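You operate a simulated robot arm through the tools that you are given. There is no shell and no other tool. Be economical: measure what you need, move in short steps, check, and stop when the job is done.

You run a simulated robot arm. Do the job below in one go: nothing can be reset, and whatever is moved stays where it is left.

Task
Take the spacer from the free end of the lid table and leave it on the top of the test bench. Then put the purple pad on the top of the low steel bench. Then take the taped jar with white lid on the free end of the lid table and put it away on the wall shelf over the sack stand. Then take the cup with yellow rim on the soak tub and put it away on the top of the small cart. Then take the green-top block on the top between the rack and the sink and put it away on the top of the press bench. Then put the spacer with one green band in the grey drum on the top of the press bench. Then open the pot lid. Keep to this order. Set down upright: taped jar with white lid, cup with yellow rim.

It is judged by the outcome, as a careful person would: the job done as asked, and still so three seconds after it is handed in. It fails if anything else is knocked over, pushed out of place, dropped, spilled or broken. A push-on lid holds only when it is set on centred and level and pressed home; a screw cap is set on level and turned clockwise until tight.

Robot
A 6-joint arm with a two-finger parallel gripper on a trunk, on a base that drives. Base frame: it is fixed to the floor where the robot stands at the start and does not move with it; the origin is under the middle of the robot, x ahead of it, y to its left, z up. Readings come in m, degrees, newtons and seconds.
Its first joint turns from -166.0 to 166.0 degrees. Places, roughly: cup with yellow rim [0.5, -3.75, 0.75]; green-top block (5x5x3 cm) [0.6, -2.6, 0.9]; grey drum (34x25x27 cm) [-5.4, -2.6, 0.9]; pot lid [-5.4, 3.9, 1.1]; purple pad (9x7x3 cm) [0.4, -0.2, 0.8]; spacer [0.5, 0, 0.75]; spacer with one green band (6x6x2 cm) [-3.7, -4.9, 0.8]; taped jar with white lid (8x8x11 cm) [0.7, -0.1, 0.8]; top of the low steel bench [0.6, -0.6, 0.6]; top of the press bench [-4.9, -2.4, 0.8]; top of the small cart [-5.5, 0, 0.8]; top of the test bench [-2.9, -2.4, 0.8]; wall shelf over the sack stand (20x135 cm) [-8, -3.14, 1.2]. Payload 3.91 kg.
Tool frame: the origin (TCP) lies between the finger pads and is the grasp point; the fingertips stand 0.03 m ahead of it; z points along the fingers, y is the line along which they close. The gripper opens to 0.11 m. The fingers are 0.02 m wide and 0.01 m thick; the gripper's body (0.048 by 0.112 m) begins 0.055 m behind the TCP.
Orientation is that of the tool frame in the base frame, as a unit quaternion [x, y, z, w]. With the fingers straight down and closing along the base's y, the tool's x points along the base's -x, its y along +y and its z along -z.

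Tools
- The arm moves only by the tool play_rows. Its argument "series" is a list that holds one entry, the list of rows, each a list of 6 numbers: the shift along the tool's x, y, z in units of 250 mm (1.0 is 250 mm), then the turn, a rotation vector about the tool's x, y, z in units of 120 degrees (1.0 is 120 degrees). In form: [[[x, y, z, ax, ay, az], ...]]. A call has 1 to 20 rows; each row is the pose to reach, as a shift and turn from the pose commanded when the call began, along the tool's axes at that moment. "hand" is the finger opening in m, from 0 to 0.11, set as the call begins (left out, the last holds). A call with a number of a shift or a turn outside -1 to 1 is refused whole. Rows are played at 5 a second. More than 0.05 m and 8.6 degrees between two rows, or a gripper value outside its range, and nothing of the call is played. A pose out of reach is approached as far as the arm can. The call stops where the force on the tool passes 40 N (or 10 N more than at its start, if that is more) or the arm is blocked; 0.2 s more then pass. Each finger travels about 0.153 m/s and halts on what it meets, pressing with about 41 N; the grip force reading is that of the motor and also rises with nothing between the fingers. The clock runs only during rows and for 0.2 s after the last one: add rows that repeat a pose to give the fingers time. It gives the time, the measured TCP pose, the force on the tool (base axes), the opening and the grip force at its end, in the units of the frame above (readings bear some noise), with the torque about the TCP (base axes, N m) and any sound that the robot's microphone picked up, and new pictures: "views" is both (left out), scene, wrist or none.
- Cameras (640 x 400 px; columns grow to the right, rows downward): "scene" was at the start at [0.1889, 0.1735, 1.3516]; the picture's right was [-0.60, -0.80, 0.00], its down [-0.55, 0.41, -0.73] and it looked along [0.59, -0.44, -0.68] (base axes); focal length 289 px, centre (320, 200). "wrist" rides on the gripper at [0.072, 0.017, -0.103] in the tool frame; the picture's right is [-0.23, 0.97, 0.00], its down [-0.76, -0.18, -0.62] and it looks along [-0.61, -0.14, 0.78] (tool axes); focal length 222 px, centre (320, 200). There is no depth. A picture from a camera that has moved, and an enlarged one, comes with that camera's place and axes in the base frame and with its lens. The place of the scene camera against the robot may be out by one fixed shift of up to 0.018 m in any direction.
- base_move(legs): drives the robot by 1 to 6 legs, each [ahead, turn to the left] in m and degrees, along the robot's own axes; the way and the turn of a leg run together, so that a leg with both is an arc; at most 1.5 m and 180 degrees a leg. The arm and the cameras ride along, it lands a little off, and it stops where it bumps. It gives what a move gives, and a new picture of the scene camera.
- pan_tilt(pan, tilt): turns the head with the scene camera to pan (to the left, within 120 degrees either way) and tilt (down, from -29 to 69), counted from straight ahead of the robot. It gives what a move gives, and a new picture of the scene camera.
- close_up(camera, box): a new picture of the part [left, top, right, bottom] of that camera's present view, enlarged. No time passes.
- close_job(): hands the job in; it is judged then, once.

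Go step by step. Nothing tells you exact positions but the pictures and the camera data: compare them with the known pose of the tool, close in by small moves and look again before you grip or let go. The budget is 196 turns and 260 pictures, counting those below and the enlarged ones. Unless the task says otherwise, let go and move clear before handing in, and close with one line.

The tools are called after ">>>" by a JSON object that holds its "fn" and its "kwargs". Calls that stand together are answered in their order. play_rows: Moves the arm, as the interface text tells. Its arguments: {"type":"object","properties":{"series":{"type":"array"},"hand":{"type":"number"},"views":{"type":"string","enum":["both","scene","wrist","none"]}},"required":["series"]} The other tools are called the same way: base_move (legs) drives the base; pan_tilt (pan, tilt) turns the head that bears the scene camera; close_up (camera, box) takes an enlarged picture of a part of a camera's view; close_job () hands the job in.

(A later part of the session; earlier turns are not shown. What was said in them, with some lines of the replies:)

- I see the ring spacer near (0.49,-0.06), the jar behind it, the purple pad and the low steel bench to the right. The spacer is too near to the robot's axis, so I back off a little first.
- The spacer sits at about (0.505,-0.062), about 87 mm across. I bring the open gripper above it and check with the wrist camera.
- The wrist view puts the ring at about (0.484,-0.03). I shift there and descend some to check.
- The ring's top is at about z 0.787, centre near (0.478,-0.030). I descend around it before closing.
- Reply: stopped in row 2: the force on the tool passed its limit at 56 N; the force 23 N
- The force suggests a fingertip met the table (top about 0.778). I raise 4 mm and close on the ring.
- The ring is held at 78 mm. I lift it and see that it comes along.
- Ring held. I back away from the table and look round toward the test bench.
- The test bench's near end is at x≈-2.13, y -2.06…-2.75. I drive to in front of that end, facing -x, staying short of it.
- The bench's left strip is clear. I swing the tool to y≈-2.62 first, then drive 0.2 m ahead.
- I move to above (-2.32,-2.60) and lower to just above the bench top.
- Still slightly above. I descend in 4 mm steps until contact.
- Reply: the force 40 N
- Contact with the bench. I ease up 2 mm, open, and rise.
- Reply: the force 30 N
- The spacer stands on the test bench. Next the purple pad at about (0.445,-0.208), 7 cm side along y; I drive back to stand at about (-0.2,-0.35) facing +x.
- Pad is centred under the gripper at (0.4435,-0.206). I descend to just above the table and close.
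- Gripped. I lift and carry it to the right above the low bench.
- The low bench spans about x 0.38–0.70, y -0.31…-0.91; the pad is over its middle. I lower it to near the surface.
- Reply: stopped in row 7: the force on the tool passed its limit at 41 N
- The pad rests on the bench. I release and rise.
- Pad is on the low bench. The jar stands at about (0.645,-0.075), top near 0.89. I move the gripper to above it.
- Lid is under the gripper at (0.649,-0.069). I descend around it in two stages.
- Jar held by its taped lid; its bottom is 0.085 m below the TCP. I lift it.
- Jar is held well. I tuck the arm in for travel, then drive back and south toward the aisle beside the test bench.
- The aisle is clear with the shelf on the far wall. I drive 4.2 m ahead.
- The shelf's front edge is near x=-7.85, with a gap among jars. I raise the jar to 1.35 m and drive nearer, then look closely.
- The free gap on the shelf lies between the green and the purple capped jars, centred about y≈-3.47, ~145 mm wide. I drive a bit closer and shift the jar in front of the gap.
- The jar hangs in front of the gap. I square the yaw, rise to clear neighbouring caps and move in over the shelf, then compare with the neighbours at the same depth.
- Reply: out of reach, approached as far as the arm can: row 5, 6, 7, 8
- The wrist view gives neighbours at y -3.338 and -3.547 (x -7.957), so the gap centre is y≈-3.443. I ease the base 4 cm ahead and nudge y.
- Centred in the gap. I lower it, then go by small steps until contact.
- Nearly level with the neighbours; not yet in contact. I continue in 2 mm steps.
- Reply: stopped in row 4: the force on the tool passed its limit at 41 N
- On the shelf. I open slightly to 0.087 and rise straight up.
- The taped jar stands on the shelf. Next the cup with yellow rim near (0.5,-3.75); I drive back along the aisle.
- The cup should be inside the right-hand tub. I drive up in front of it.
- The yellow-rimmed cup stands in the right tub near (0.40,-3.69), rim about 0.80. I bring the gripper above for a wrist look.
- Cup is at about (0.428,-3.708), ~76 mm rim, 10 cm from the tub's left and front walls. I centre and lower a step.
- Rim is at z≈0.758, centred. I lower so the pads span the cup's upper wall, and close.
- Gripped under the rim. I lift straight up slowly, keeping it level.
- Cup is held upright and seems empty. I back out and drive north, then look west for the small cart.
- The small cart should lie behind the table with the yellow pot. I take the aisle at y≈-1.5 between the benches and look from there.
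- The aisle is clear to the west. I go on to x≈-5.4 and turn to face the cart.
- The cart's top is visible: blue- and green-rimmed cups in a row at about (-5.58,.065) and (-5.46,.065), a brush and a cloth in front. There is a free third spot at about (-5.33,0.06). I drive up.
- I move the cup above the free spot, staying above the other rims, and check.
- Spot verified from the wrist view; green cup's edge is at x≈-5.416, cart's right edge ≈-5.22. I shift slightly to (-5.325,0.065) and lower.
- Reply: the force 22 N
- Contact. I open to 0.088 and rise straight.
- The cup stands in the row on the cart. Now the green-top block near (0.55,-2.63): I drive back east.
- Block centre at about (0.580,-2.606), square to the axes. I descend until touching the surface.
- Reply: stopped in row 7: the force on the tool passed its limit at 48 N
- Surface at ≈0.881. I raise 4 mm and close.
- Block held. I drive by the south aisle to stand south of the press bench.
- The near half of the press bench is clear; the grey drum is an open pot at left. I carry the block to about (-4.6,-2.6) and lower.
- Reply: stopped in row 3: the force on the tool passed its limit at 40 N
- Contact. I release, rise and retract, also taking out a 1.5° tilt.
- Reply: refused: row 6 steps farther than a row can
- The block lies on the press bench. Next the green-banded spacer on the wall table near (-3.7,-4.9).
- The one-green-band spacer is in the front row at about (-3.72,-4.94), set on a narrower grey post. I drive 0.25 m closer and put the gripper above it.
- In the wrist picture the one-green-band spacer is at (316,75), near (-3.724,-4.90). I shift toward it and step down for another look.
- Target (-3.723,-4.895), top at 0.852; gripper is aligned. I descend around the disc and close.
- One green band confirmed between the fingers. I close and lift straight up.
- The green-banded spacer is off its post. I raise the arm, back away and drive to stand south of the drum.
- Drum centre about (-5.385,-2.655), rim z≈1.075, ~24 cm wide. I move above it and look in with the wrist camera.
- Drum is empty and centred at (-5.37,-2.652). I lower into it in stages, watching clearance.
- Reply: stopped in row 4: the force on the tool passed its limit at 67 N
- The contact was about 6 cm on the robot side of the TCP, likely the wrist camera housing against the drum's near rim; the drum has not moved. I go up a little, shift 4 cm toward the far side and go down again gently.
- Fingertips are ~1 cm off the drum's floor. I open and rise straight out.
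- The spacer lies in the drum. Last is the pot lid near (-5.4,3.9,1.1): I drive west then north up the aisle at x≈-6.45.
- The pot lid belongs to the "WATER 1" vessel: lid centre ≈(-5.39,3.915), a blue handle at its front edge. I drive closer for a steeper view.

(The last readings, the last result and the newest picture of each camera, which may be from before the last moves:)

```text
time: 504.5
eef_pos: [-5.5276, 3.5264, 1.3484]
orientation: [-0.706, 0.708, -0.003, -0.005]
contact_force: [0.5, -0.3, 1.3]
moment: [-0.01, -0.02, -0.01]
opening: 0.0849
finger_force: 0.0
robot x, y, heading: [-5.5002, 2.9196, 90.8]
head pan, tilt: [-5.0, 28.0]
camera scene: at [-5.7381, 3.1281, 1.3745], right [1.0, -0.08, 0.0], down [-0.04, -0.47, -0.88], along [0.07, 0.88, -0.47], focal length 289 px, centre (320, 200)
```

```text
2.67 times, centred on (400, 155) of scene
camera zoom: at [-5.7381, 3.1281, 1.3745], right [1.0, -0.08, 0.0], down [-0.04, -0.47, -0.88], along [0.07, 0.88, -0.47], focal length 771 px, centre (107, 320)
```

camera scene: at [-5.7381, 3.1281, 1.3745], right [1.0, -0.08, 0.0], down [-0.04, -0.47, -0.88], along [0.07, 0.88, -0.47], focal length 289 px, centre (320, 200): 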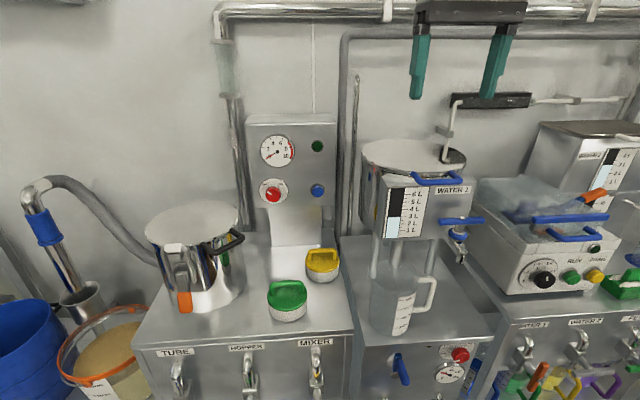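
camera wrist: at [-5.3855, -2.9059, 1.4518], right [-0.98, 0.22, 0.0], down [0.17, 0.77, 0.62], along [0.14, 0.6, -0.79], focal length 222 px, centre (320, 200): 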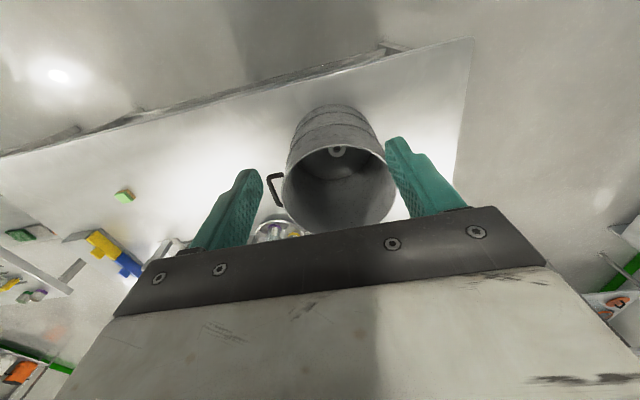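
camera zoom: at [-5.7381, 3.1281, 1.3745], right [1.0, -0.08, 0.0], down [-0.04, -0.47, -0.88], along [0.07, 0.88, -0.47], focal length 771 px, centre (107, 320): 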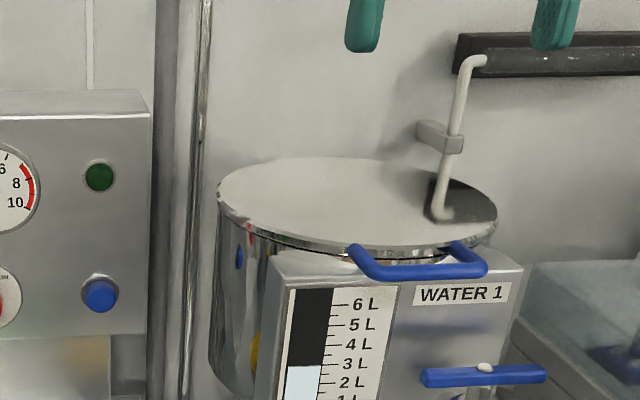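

The handle is a U-shaped bar pointing at me, centred near x=-5.42. I place the wrist camera in front of and above it to fix its position.

>>> {"fn": "play_rows", "kwargs": {"series": [[[-0.03, -0.12, 0, 0, 0, 0], [-0.06, -0.24, 0, 0, 0, 0], [-0.1, -0.36, 0, 0, 0, 0], [-0.1, -0.43, 0, 0, 0, 0], [-0.1, -0.43, 0, 0, 0, 0]]], "views": "wrist"}}

>>> {"fn": "play_rows", "kwargs": {"series": [[[0.1, 0, 0.1, 0, 0, 0], [0.2, 0, 0.2, 0, 0, 0], [0.3, 0, 0.3, 0, 0, 0], [0.3, 0, 0.4, 0, 0, 0], [0.3, 0, 0.4, 0, 0, 0]]], "views": "both"}}

```text
time: 505.7
eef_pos: [-5.4204, 3.5504, 1.3449]
orientation: [-0.706, 0.708, -0.002, -0.003]
contact_force: [0.3, 0.3, -0.5]
moment: [-0.01, -0.03, -0.02]
opening: 0.0848
finger_force: 0.1
robot x, y, heading: [-5.501, 2.921, 90.5]
head pan, tilt: [-5.0, 28.0]
camera wrist: at [-5.4375, 3.4806, 1.4509], right [-0.97, 0.23, 0.0], down [0.18, 0.77, 0.62], along [0.14, 0.6, -0.79], focal length 222 px, centre (320, 200)
```

wrist: 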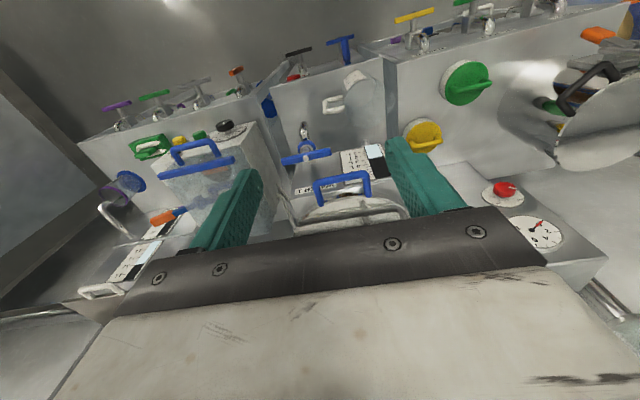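

```text
time: 506.9
eef_pos: [-5.4207, 3.4748, 1.2458]
orientation: [-0.705, 0.709, -0.002, -0.003]
contact_force: [-0.9, -0.3, -0.1]
moment: [0.02, 0.0, -0.02]
opening: 0.0848
finger_force: 0.1
robot x, y, heading: [-5.4969, 2.9211, 90.7]
head pan, tilt: [-5.0, 28.0]
camera scene: at [-5.7381, 3.1281, 1.3744], right [1.0, -0.08, 0.0], down [-0.04, -0.47, -0.88], along [0.07, 0.88, -0.47], focal length 289 px, centre (320, 200)
camera wrist: at [-5.4384, 3.4047, 1.3511], right [-0.97, 0.23, 0.0], down [0.18, 0.77, 0.62], along [0.14, 0.6, -0.79], focal length 222 px, centre (320, 200)
```

scene: 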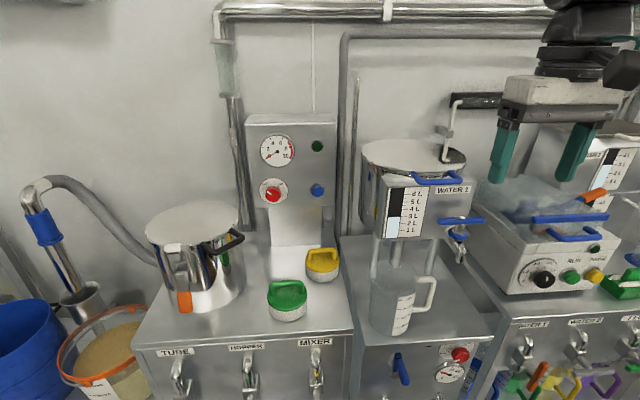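
wrist: 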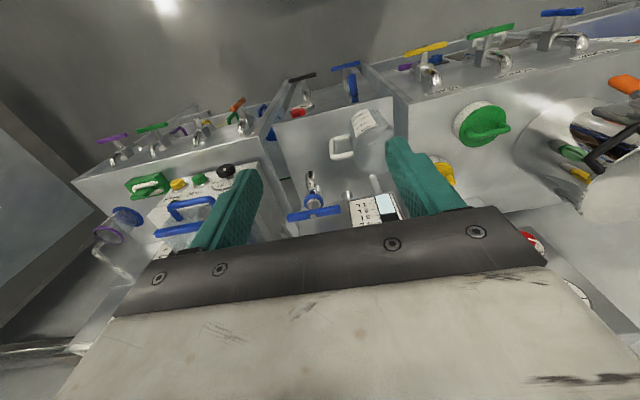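

The handle bar lies at about (-5.427,3.714,1.105), along x, and the lid presumably hinges at the rear. I turn the tool 90° so it closes across the bar, then pitch it forward.

>>> {"fn": "play_rows", "kwargs": {"series": [[[0, 0, 0, 0, 0, 0.07], [0, 0, 0, 0, 0, 0.14], [0, 0, 0, 0, 0, 0.21], [0, 0, 0, 0, 0, 0.28], [0, 0, 0, 0, 0, 0.35], [0, 0, 0, 0, 0, 0.42], [0, 0, 0, 0, 0, 0.49], [0, 0, 0, 0, 0, 0.56], [0, 0, 0, 0, 0, 0.63], [0, 0, 0, 0, 0, 0.7], [0, 0, 0, 0, 0, 0.75], [0, 0, 0, 0, 0, 0.75]]], "views": "none"}}

>>> {"fn": "play_rows", "kwargs": {"series": [[[0, 0, 0, -0.06, 0, 0], [0, 0, 0, -0.12, 0, 0], [0, 0, 0, -0.18, 0, 0], [0, 0, 0, -0.24, 0, 0], [0, 0, 0, -0.3, 0, 0], [0, 0, 0, -0.36, 0, 0], [0, 0, 0, -0.36, 0, 0]]]}}

```text
time: 509.5
eef_pos: [-5.4199, 3.4747, 1.2476]
orientation: [0.002, 1.0, -0.004, -0.002]
contact_force: [0.2, 0.1, -0.1]
moment: [0.02, -0.01, 0.0]
opening: 0.0852
finger_force: 0.0
robot x, y, heading: [-5.4978, 2.9164, 90.6]
head pan, tilt: [-5.0, 28.0]
```

```text
time: 511.1
eef_pos: [-5.4206, 3.4757, 1.2486]
orientation: [0.001, 0.931, 0.365, -0.001]
contact_force: [-0.1, -0.5, 0.4]
moment: [-0.01, 0.03, 0.03]
opening: 0.085
finger_force: 0.0
robot x, y, heading: [-5.5001, 2.9209, 90.7]
head pan, tilt: [-5.0, 28.0]
camera scene: at [-5.7381, 3.1281, 1.3744], right [1.0, -0.08, 0.0], down [-0.04, -0.47, -0.88], along [0.07, 0.88, -0.47], focal length 289 px, centre (320, 200)
camera wrist: at [-5.4933, 3.4185, 1.3363], right [0.23, 0.71, 0.66], down [0.76, -0.56, 0.34], along [0.61, 0.42, -0.67], focal length 222 px, centre (320, 200)
```

scene: 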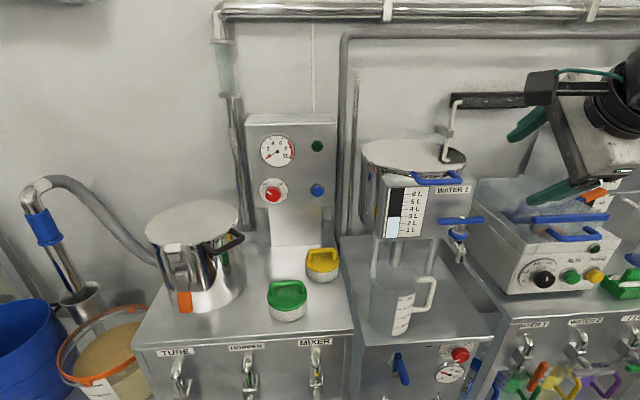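
wrist: 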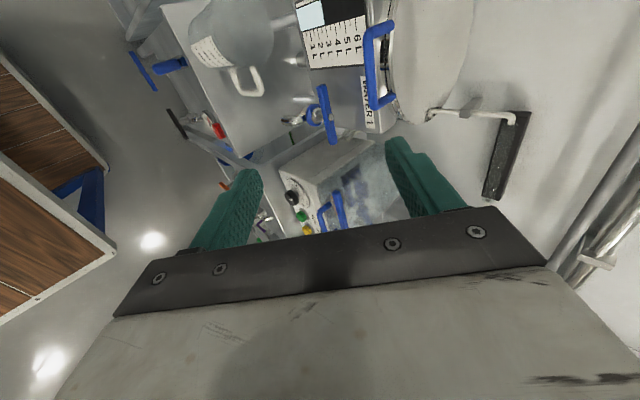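

>>> {"fn": "close_up", "kwargs": {"camera": "wrist", "box": [290, 0, 450, 140]}}

>>> {"fn": "close_up", "kwargs": {"camera": "scene", "box": [350, 125, 500, 250]}}

```text
2.86 times, centred on (370, 70) of wrist
camera zoom: at [-5.4933, 3.4185, 1.3363], right [0.23, 0.71, 0.66], down [0.76, -0.56, 0.34], along [0.61, 0.42, -0.67], focal length 635 px, centre (177, 571)
```

zoom: 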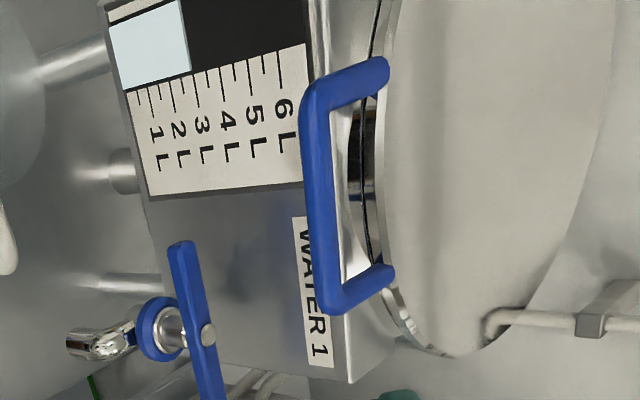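

```text
3.20 times, centred on (425, 188) of scene
camera zoom: at [-5.7381, 3.1281, 1.3744], right [1.0, -0.08, 0.0], down [-0.04, -0.47, -0.88], along [0.07, 0.88, -0.47], focal length 926 px, centre (-16, 240)
```

zoom: 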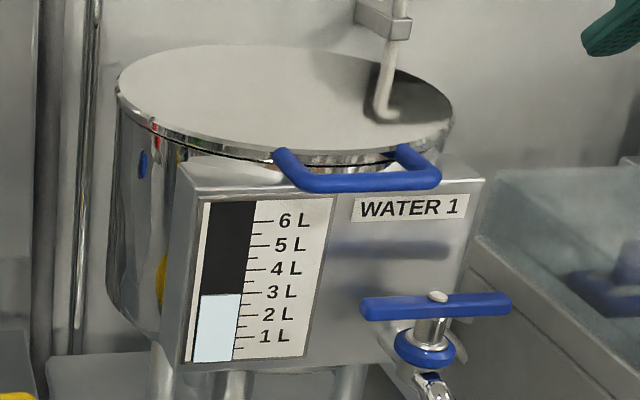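

The bar sits just in front of the gauge box face, so fingers can straddle it from front-above. I move the base 7 cm closer first.

>>> {"fn": "base_move", "kwargs": {"legs": [[0.07, 0]]}}

>>> {"fn": "play_rows", "kwargs": {"series": [[[0, 0, 0, 0, 0, 0], [0, 0, 0, 0, 0, 0]]], "hand": 0.055, "views": "wrist"}}

```text
time: 512.1
eef_pos: [-5.4209, 3.5448, 1.2487]
orientation: [0.003, 0.931, 0.365, 0.0]
contact_force: [-0.7, -0.2, 0.5]
moment: [0.02, -0.03, 0.0]
opening: 0.0848
finger_force: 0.1
robot x, y, heading: [-5.5039, 2.99, 90.9]
head pan, tilt: [-5.0, 28.0]
camera scene: at [-5.7387, 3.1981, 1.3744], right [1.0, -0.08, 0.0], down [-0.04, -0.47, -0.88], along [0.07, 0.88, -0.47], focal length 289 px, centre (320, 200)
```

scene: 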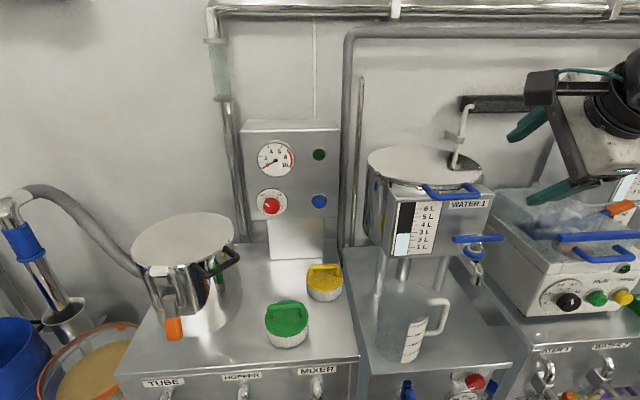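

```text
time: 512.7
eef_pos: [-5.4213, 3.5448, 1.2493]
orientation: [0.003, 0.931, 0.365, 0.0]
contact_force: [0.2, -0.6, 0.0]
moment: [-0.03, 0.0, 0.01]
opening: 0.0549
finger_force: 0.1
robot x, y, heading: [-5.5031, 2.9942, 90.5]
head pan, tilt: [-5.0, 28.0]
camera wrist: at [-5.4938, 3.4884, 1.3364], right [0.23, 0.71, 0.66], down [0.76, -0.56, 0.34], along [0.61, 0.42, -0.67], focal length 222 px, centre (320, 200)
```

wrist: 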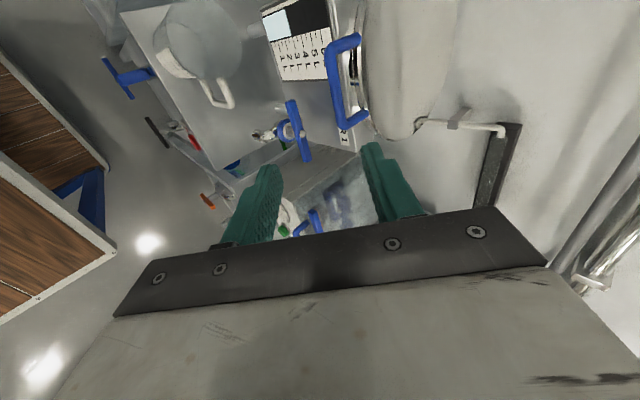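

>>> {"fn": "play_rows", "kwargs": {"series": [[[0.01, 0.04, 0.13, 0, 0, 0], [0.02, 0.08, 0.26, 0, 0, 0], [0.024, 0.093, 0.39, 0, 0, 0], [0.024, 0.093, 0.506, 0, 0, 0], [0.024, 0.093, 0.506, 0, 0, 0]]]}}

```text
time: 513.9
eef_pos: [-5.4272, 3.6481, 1.1717]
orientation: [0.002, 0.931, 0.364, 0.0]
contact_force: [0.3, -0.7, 0.5]
moment: [0.0, 0.02, -0.03]
opening: 0.0552
finger_force: 0.1
robot x, y, heading: [-5.4989, 2.9887, 90.6]
head pan, tilt: [-5.0, 28.0]
camera scene: at [-5.7387, 3.198, 1.3744], right [1.0, -0.08, 0.0], down [-0.04, -0.47, -0.88], along [0.07, 0.88, -0.47], focal length 289 px, centre (320, 200)
camera wrist: at [-5.5, 3.5913, 1.2598], right [0.23, 0.71, 0.66], down [0.76, -0.56, 0.34], along [0.61, 0.42, -0.67], focal length 222 px, centre (320, 200)
```

scene: 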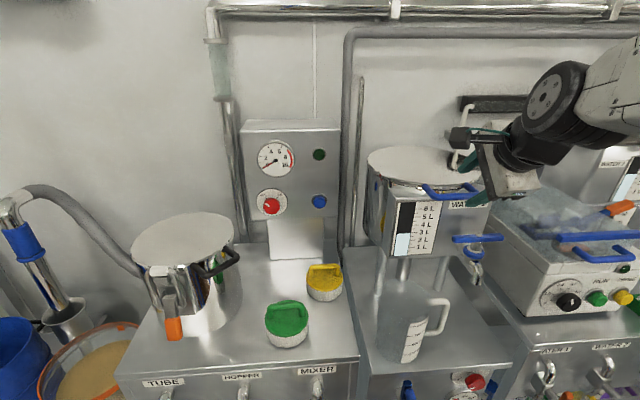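
wrist: 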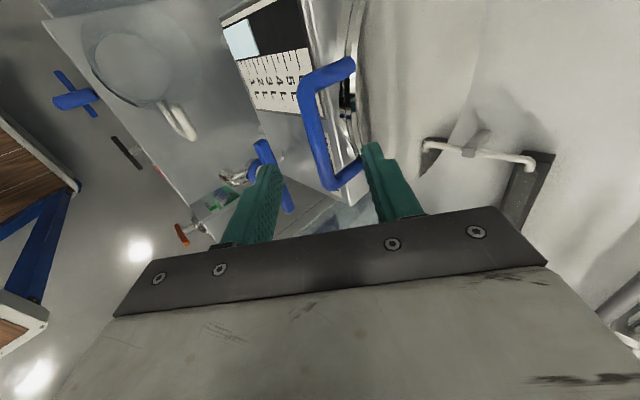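

>>> {"fn": "play_rows", "kwargs": {"series": [[[0.01, -0.006, 0.08, 0, 0, 0], [0.01, -0.01, 0.16, 0, 0, 0], [0.01, -0.01, 0.21, 0, 0, 0], [0.01, -0.01, 0.21, 0, 0, 0]]]}}

>>> {"fn": "close_up", "kwargs": {"camera": "scene", "box": [370, 120, 560, 240]}}

```text
time: 514.9
eef_pos: [-5.4288, 3.6806, 1.1304]
orientation: [0.002, 0.931, 0.364, 0.0]
contact_force: [0.1, 0.1, -0.5]
moment: [0.01, 0.02, -0.02]
opening: 0.055
finger_force: 0.2
robot x, y, heading: [-5.4995, 2.9874, 90.7]
head pan, tilt: [-5.0, 28.0]
camera scene: at [-5.7387, 3.198, 1.3744], right [1.0, -0.08, 0.0], down [-0.04, -0.47, -0.88], along [0.07, 0.88, -0.47], focal length 289 px, centre (320, 200)
camera wrist: at [-5.5019, 3.6237, 1.2186], right [0.23, 0.71, 0.66], down [0.76, -0.56, 0.34], along [0.61, 0.42, -0.67], focal length 222 px, centre (320, 200)
```

scene: 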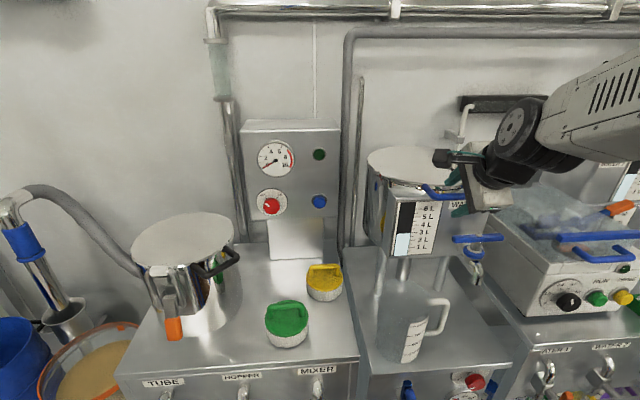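
wrist: 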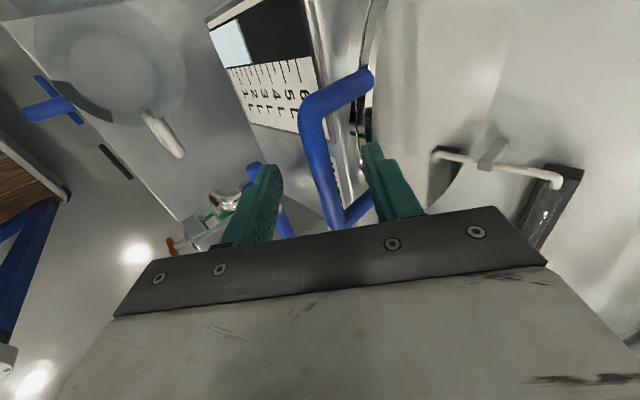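

```text
3.33 times, centred on (465, 180) of scene
camera zoom: at [-5.7387, 3.198, 1.3744], right [1.0, -0.08, 0.0], down [-0.04, -0.47, -0.88], along [0.07, 0.88, -0.47], focal length 964 px, centre (-163, 267)
```

zoom: 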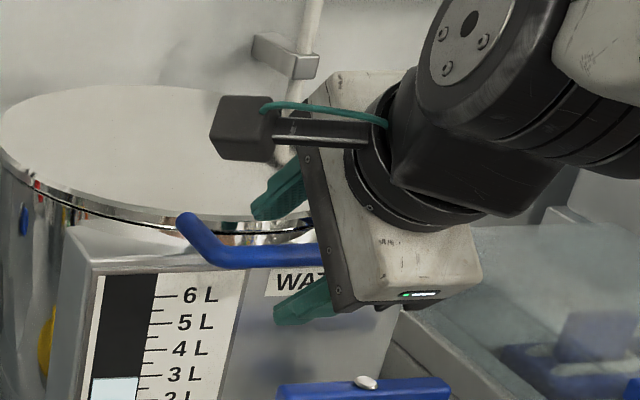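

>>> {"fn": "play_rows", "kwargs": {"series": [[[0, 0, 0.04, 0, 0, 0], [0, 0, 0.08, 0, 0, 0], [0, 0, 0.1, 0, 0, 0], [0, 0, 0.1, 0, 0, 0]]], "views": "wrist"}}

>>> {"fn": "close_up", "kwargs": {"camera": "scene", "box": [370, 120, 560, 240]}}

```text
time: 515.5
eef_pos: [-5.429, 3.693, 1.1223]
orientation: [0.003, 0.93, 0.368, 0.001]
contact_force: [-1.7, -29.2, 17.3]
moment: [0.86, -0.1, -0.12]
opening: 0.0506
finger_force: 0.2
robot x, y, heading: [-5.5051, 2.9926, 90.3]
head pan, tilt: [-5.0, 28.0]
stopped in row 3: the force on the tool passed its limit at 52 N (the readings are from after the stop); the commanded pose is now the measured one
camera wrist: at [-5.5025, 3.6346, 1.2096], right [0.23, 0.71, 0.67], down [0.76, -0.56, 0.33], along [0.61, 0.43, -0.67], focal length 222 px, centre (320, 200)
```

wrist: 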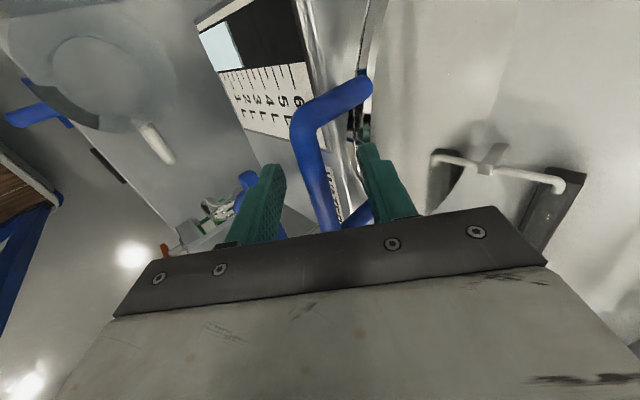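

```text
3.33 times, centred on (465, 180) of scene
camera zoom: at [-5.7388, 3.1958, 1.3747], right [1.0, -0.08, 0.0], down [-0.04, -0.47, -0.88], along [0.07, 0.88, -0.47], focal length 964 px, centre (-163, 267)
```

zoom: 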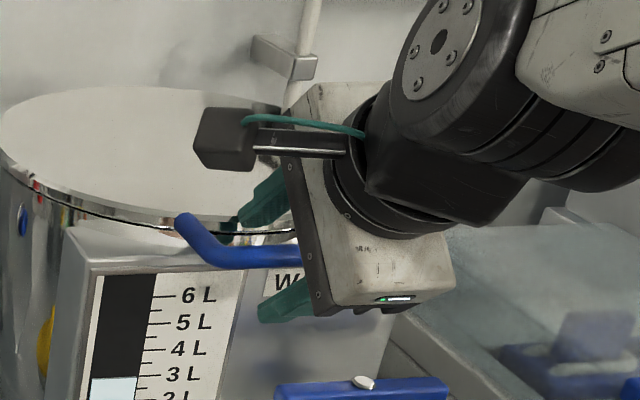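

The upper finger met the lid's rim. I back off 3 cm, narrow the opening to 35 mm, shift 5 mm down across, and go in again.

>>> {"fn": "play_rows", "kwargs": {"series": [[[0, 0, -0.06, 0, 0, 0], [0, -0.01, -0.12, 0, 0, 0], [0, -0.02, -0.12, 0, 0, 0], [0, -0.02, -0.12, 0, 0, 0], [0, -0.02, -0.06, 0, 0, 0], [0, -0.02, -0.02, 0, 0, 0], [0, -0.02, 0.01, 0, 0, 0], [0, -0.02, 0.027, 0, 0, 0]]], "hand": 0.036, "views": "wrist"}}

>>> {"fn": "close_up", "kwargs": {"camera": "scene", "box": [370, 120, 560, 240]}}

```text
time: 517.3
eef_pos: [-5.4282, 3.693, 1.1127]
orientation: [0.004, 0.93, 0.368, 0.002]
contact_force: [-0.8, 0.3, -0.6]
moment: [0.02, 0.02, 0.02]
opening: 0.0359
finger_force: 0.1
robot x, y, heading: [-5.5009, 2.9902, 90.8]
head pan, tilt: [-5.0, 28.0]
camera wrist: at [-5.5022, 3.6367, 1.1998], right [0.23, 0.71, 0.66], down [0.76, -0.56, 0.33], along [0.61, 0.43, -0.67], focal length 222 px, centre (320, 200)
```

wrist: 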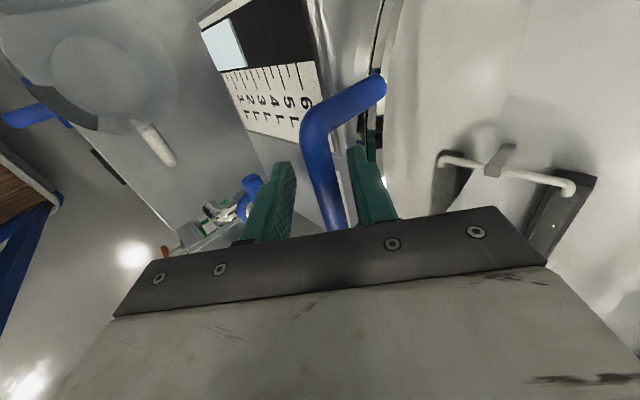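

```text
3.33 times, centred on (465, 180) of scene
camera zoom: at [-5.7386, 3.1978, 1.3744], right [1.0, -0.08, 0.0], down [-0.04, -0.47, -0.88], along [0.07, 0.88, -0.47], focal length 964 px, centre (-163, 267)
```

zoom: 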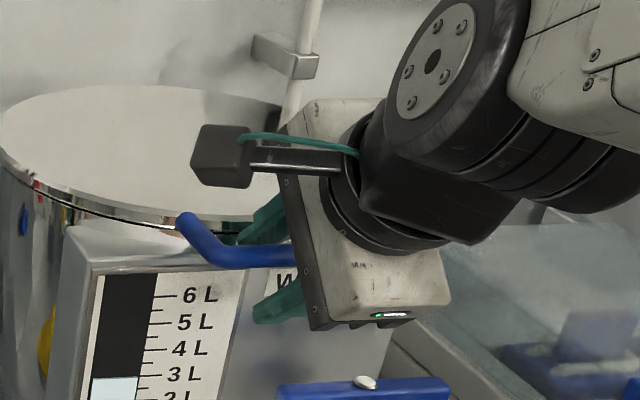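

The bar runs between the fingers. I close on it.

>>> {"fn": "play_rows", "kwargs": {"series": [[[0, 0, 0, 0, 0, 0], [0, 0, 0, 0, 0, 0], [0, 0, 0, 0, 0, 0]]], "hand": 0.005, "views": "wrist"}}

>>> {"fn": "close_up", "kwargs": {"camera": "scene", "box": [370, 120, 560, 240]}}

```text
time: 518.1
eef_pos: [-5.4296, 3.6948, 1.1128]
orientation: [0.003, 0.93, 0.367, 0.002]
contact_force: [-1.4, 22.4, 15.8]
moment: [-0.18, -0.23, 0.01]
opening: 0.019
finger_force: 13.7
robot x, y, heading: [-5.5025, 2.9897, 90.4]
head pan, tilt: [-5.0, 28.0]
camera wrist: at [-5.5022, 3.6376, 1.2005], right [0.23, 0.71, 0.67], down [0.76, -0.56, 0.33], along [0.61, 0.43, -0.67], focal length 222 px, centre (320, 200)
```

wrist: 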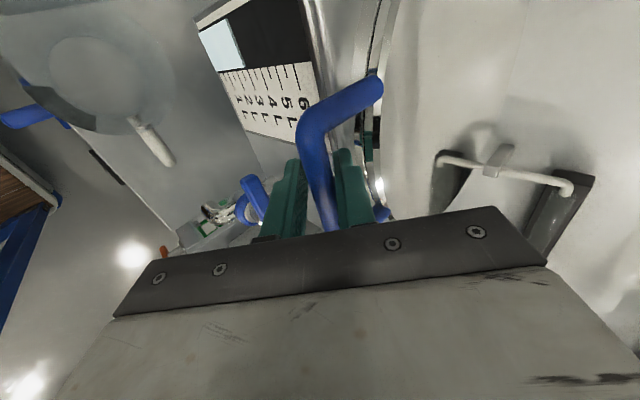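

```text
3.33 times, centred on (465, 180) of scene
camera zoom: at [-5.7387, 3.1985, 1.3743], right [1.0, -0.08, 0.0], down [-0.04, -0.47, -0.88], along [0.07, 0.88, -0.47], focal length 964 px, centre (-163, 267)
```

zoom: 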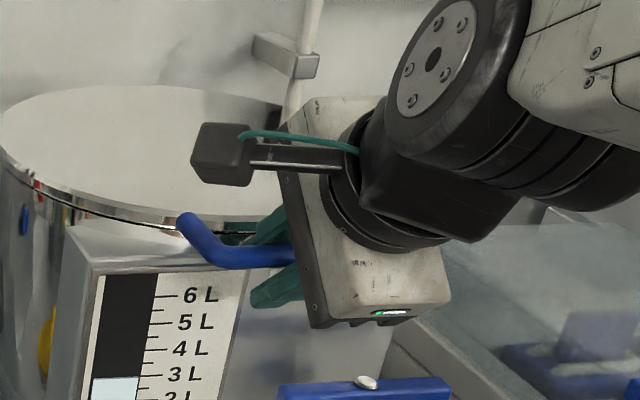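

The bar is gripped (19 mm). I lift along the hinge arc a little (10°) and check how the lid behaves.

>>> {"fn": "play_rows", "kwargs": {"series": [[[0, 0.04, -0.04, -0.016, 0, 0], [0, 0.075, -0.083, -0.0325, 0, 0], [0, 0.115, -0.12, -0.053, 0, 0], [0, 0.155, -0.158, -0.074, 0, 0]]]}}

>>> {"fn": "close_up", "kwargs": {"camera": "scene", "box": [340, 90, 560, 240]}}

```text
time: 519.1
eef_pos: [-5.4298, 3.6972, 1.1666]
orientation: [0.003, 0.899, 0.438, 0.002]
contact_force: [-1.1, 17.7, -7.2]
moment: [-0.2, -0.15, 0.5]
opening: 0.0135
finger_force: 45.2
robot x, y, heading: [-5.4991, 2.9879, 90.3]
head pan, tilt: [-5.0, 28.0]
camera scene: at [-5.7387, 3.1989, 1.3742], right [1.0, -0.08, 0.0], down [-0.04, -0.47, -0.88], along [0.07, 0.88, -0.47], focal length 289 px, centre (320, 200)
camera wrist: at [-5.5024, 3.6272, 1.2439], right [0.23, 0.6, 0.77], down [0.76, -0.6, 0.24], along [0.61, 0.52, -0.6], focal length 222 px, centre (320, 200)
```

scene: 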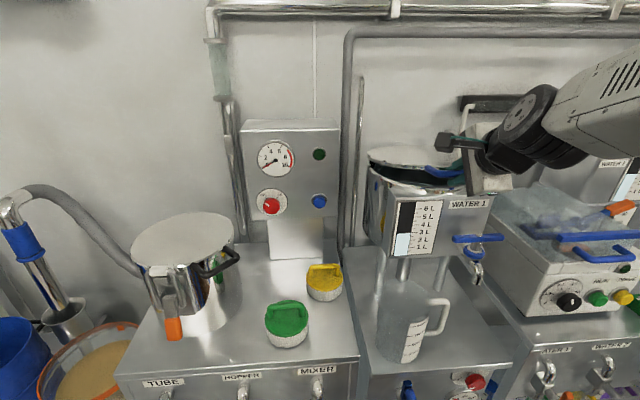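
wrist: 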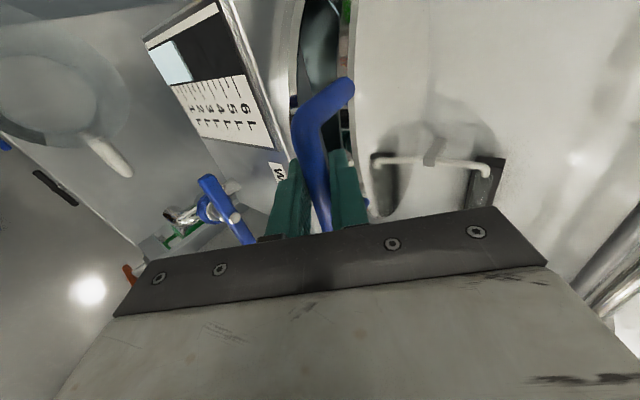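

```text
2.67 times, centred on (450, 165) of scene
camera zoom: at [-5.7387, 3.1989, 1.3742], right [1.0, -0.08, 0.0], down [-0.04, -0.47, -0.88], along [0.07, 0.88, -0.47], focal length 771 px, centre (-27, 293)
```

zoom: 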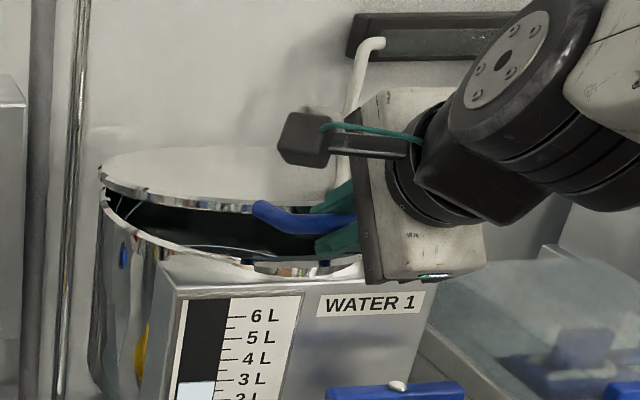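

The lid hinges at the rear as expected. I continue along the arc to 40°, levelling the tool.

>>> {"fn": "play_rows", "kwargs": {"series": [[[0, 0.045, -0.027, -0.021, 0, 0], [0, 0.091, -0.055, -0.042, 0, 0], [0, 0.139, -0.077, -0.062, 0, 0], [0, 0.187, -0.099, -0.083, 0, 0], [0, 0.236, -0.116, -0.104, 0, 0], [0, 0.286, -0.133, -0.125, 0, 0], [0, 0.337, -0.145, -0.146, 0, 0], [0, 0.388, -0.157, -0.167, 0, 0], [0, 0.44, -0.164, -0.187, 0, 0], [0, 0.493, -0.171, -0.208, 0, 0], [0, 0.545, -0.173, -0.229, 0, 0], [0, 0.598, -0.175, -0.25, 0, 0]]], "views": "both"}}

```text
time: 521.7
eef_pos: [-5.4295, 3.7547, 1.31]
orientation: [0.002, 0.755, 0.655, 0.0]
contact_force: [-5.4, 0.1, -4.6]
moment: [-0.29, -0.01, 0.12]
opening: 0.0138
finger_force: 45.2
robot x, y, heading: [-5.5001, 2.9936, 90.7]
head pan, tilt: [-5.0, 28.0]
camera scene: at [-5.739, 3.198, 1.3743], right [1.0, -0.08, 0.0], down [-0.04, -0.47, -0.88], along [0.07, 0.88, -0.47], focal length 289 px, centre (320, 200)
camera wrist: at [-5.5025, 3.6556, 1.3429], right [0.23, 0.14, 0.96], down [0.76, -0.65, -0.09], along [0.61, 0.75, -0.25], focal length 222 px, centre (320, 200)
```

scene: 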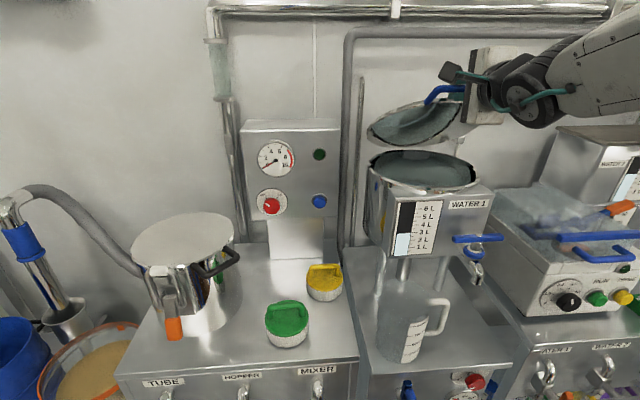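
wrist: 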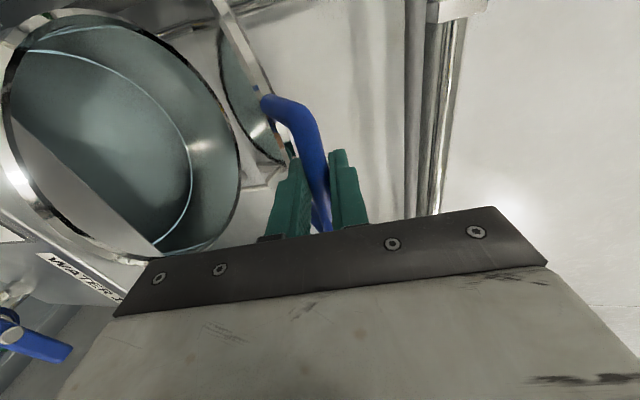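

Works well with low force. I carry on to about 80°.

>>> {"fn": "play_rows", "kwargs": {"series": [[[0, 0.044, 0.025, -0.017, 0, 0], [0, 0.088, 0.051, -0.034, 0, 0], [0, 0.131, 0.085, -0.05, 0, 0], [0, 0.173, 0.118, -0.067, 0, 0], [0, 0.215, 0.155, -0.067, 0, 0], [0, 0.257, 0.192, -0.067, 0, 0], [0, 0.296, 0.233, -0.067, 0, 0], [0, 0.334, 0.274, -0.067, 0, 0], [0, 0.369, 0.317, -0.067, 0, 0], [0, 0.404, 0.361, -0.067, 0, 0], [0, 0.435, 0.408, -0.067, 0, 0], [0, 0.466, 0.455, -0.067, 0, 0], [0, 0.493, 0.504, -0.067, 0, 0], [0, 0.52, 0.553, -0.067, 0, 0], [0, 0.542, 0.605, -0.067, 0, 0], [0, 0.564, 0.656, -0.067, 0, 0]]], "views": "both"}}

```text
time: 525.1
eef_pos: [-5.4296, 3.9384, 1.4254]
orientation: [0.001, 0.708, 0.706, 0.001]
contact_force: [-12.1, 4.1, -22.7]
moment: [-0.25, 0.03, 0.51]
opening: 0.0138
finger_force: 44.9
robot x, y, heading: [-5.5048, 2.9904, 90.7]
head pan, tilt: [-5.0, 28.0]
camera scene: at [-5.7395, 3.1989, 1.3741], right [1.0, -0.08, 0.0], down [-0.04, -0.47, -0.88], along [0.07, 0.88, -0.47], focal length 289 px, centre (320, 200)
camera wrist: at [-5.5032, 3.8353, 1.4437], right [0.23, 0.0, 0.97], down [0.76, -0.63, -0.18], along [0.61, 0.78, -0.14], focal length 222 px, centre (320, 200)
```

scene: 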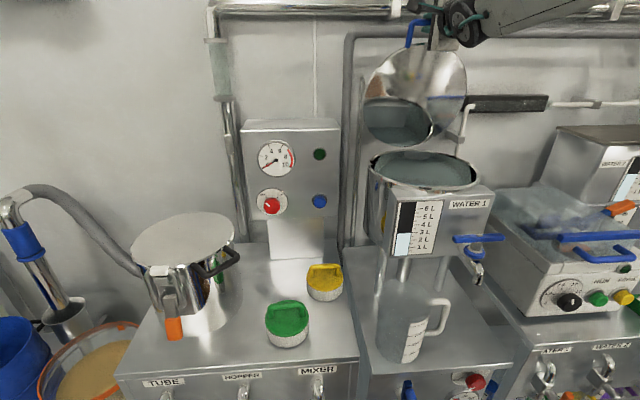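
wrist: 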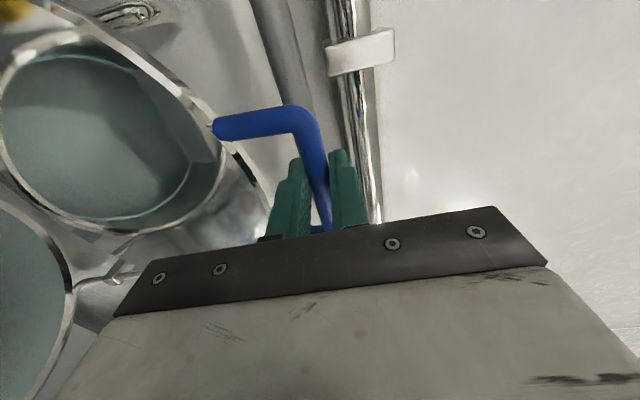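

Slightly high on the radius; I correct by ~5 mm and continue past vertical toward 100°.

>>> {"fn": "play_rows", "kwargs": {"series": [[[0, -0.01, 0.056, 0, 0, 0], [0, -0.004, 0.113, 0, 0, 0], [0, 0.002, 0.168, 0, 0, 0], [0, 0.006, 0.223, 0, 0, 0], [0, 0.008, 0.278, 0, 0, 0], [0, 0.008, 0.333, 0, 0, 0], [0, 0.004, 0.388, 0, 0, 0], [0, 0, 0.444, 0, 0, 0]]], "views": "both"}}

```text
time: 526.9
eef_pos: [-5.4303, 4.0475, 1.4284]
orientation: [0.002, 0.707, 0.707, 0.001]
contact_force: [-18.7, 2.4, 6.9]
moment: [0.12, -0.12, 0.52]
opening: 0.0136
finger_force: 44.8
robot x, y, heading: [-5.504, 2.9874, 90.6]
head pan, tilt: [-5.0, 28.0]
camera scene: at [-5.7402, 3.1976, 1.3742], right [1.0, -0.08, 0.0], down [-0.04, -0.47, -0.88], along [0.07, 0.88, -0.47], focal length 289 px, centre (320, 200)
camera wrist: at [-5.503, 3.945, 1.4463], right [0.23, 0.0, 0.97], down [0.76, -0.63, -0.18], along [0.61, 0.78, -0.14], focal length 222 px, centre (320, 200)
```

scene: 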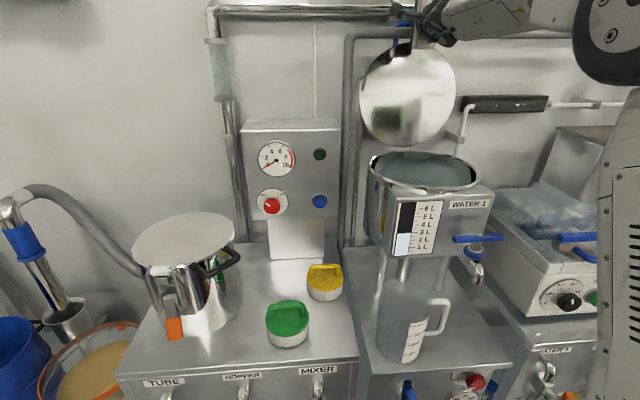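
wrist: 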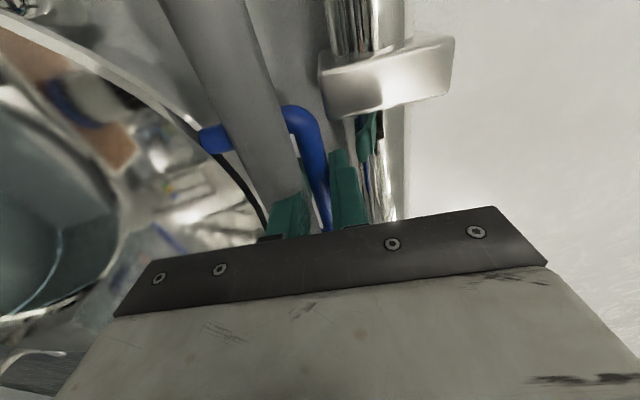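

The lid is past vertical (~100°), with little force. I nudge a bit further to feel for its stop.

>>> {"fn": "play_rows", "kwargs": {"series": [[[0, -0.006, 0.036, 0, 0, 0], [0, -0.012, 0.072, 0, 0, 0], [0, -0.018, 0.109, 0, 0, 0]]], "views": "both"}}

```text
time: 527.6
eef_pos: [-5.4288, 4.0622, 1.426]
orientation: [0.0, 0.707, 0.707, 0.0]
contact_force: [-4.3, -33.5, -6.8]
moment: [-0.1, -0.07, 0.47]
opening: 0.0135
finger_force: 44.9
robot x, y, heading: [-5.5053, 2.9906, 90.7]
head pan, tilt: [-5.0, 28.0]
stopped in row 3: the force on the tool passed its limit at 64 N (the readings are from after the stop); the commanded pose is now the measured one
camera scene: at [-5.7393, 3.1957, 1.3747], right [1.0, -0.08, 0.0], down [-0.04, -0.47, -0.88], along [0.07, 0.88, -0.47], focal length 289 px, centre (320, 200)
camera wrist: at [-5.5027, 3.9597, 1.4442], right [0.23, 0.0, 0.97], down [0.76, -0.63, -0.18], along [0.61, 0.78, -0.14], focal length 222 px, centre (320, 200)
```

scene: 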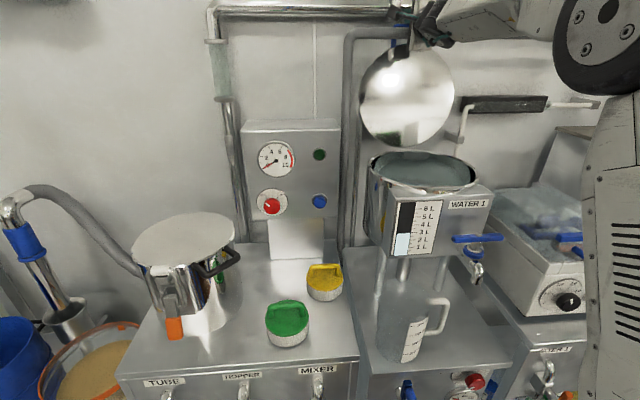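
wrist: 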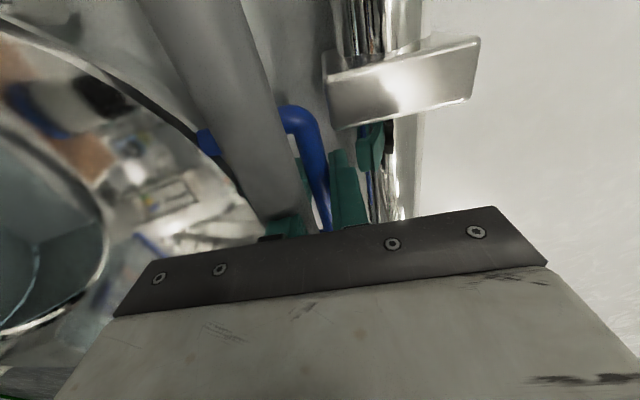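

Firm stop at ~102°: the lid is fully open and past vertical. I ease off 3 mm, open the fingers a little and withdraw straight back.

>>> {"fn": "play_rows", "kwargs": {"series": [[[0, 0, -0.012, 0, 0, 0], [0, 0, -0.012, 0, 0, 0], [0, 0, -0.012, 0, 0, 0]]], "hand": 0.032, "views": "none"}}

>>> {"fn": "play_rows", "kwargs": {"series": [[[0, 0, -0.04, 0, 0, 0], [0, 0, -0.1, 0, 0, 0], [0, 0, -0.18, 0, 0, 0], [0, 0, -0.3, 0, 0, 0], [0, 0, -0.45, 0, 0, 0], [0, 0, -0.6, 0, 0, 0], [0, 0, -0.78, 0, 0, 0], [0, 0, -0.95, 0, 0, 0]]], "views": "both"}}

```text
time: 528.4
eef_pos: [-5.4276, 4.0605, 1.4244]
orientation: [0.003, 0.708, 0.706, 0.002]
contact_force: [-0.7, 0.3, 0.1]
moment: [-0.02, -0.01, 0.04]
opening: 0.0321
finger_force: 0.1
robot x, y, heading: [-5.5021, 2.9869, 90.5]
head pan, tilt: [-5.0, 28.0]
```

```text
time: 530.2
eef_pos: [-5.4285, 3.8255, 1.4248]
orientation: [0.001, 0.709, 0.705, 0.002]
contact_force: [1.1, 1.2, -1.4]
moment: [0.06, 0.04, -0.02]
opening: 0.032
finger_force: 0.0
robot x, y, heading: [-5.5018, 2.9894, 90.7]
head pan, tilt: [-5.0, 28.0]
camera scene: at [-5.739, 3.1983, 1.3743], right [1.0, -0.08, 0.0], down [-0.04, -0.47, -0.88], along [0.07, 0.88, -0.47], focal length 289 px, centre (320, 200)
camera wrist: at [-5.5028, 3.7227, 1.4425], right [0.23, 0.0, 0.97], down [0.76, -0.63, -0.18], along [0.61, 0.78, -0.15], focal length 222 px, centre (320, 200)
```

scene: 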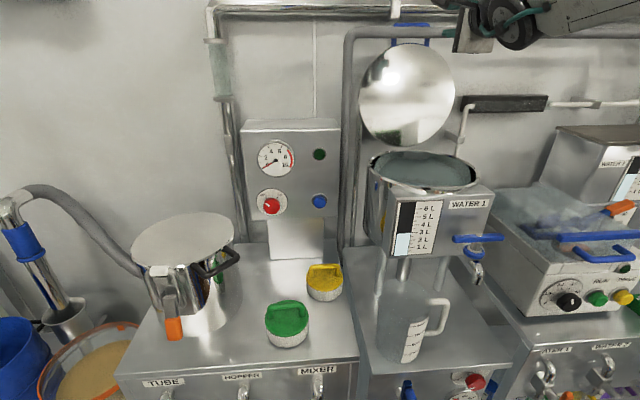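
wrist: 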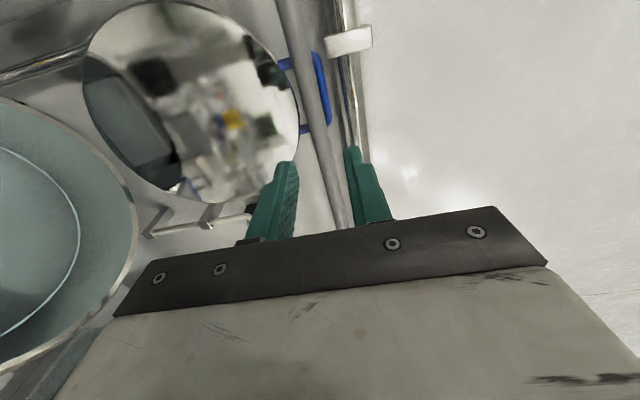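

The lid stands open by itself and the arm is clear. I back off a little and then hand in.

>>> {"fn": "base_move", "kwargs": {"legs": [[-0.25, 0]]}}

```text
time: 532.0
eef_pos: [-5.4289, 3.5741, 1.4249]
orientation: [0.001, 0.708, 0.706, 0.0]
contact_force: [-0.6, 0.0, -0.6]
moment: [0.0, -0.03, -0.03]
opening: 0.0319
finger_force: 0.1
robot x, y, heading: [-5.5008, 2.7382, 90.9]
head pan, tilt: [-5.0, 28.0]
camera scene: at [-5.7369, 2.9463, 1.3744], right [1.0, -0.07, 0.0], down [-0.03, -0.47, -0.88], along [0.07, 0.88, -0.47], focal length 289 px, centre (320, 200)
```

scene: 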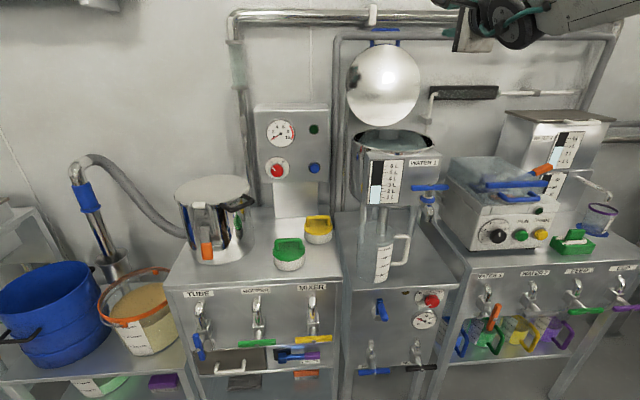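

The lid stays open and every item was seen in its place when I left it, so I hand the job in.

>>> {"fn": "close_job", "kwargs": {}}

```text
The job is handed in.
```

All seven steps were done in the order given and the job is handed in: each item was in its place, with the jar and cup upright, when I last saw it, and the pot lid is standing open.
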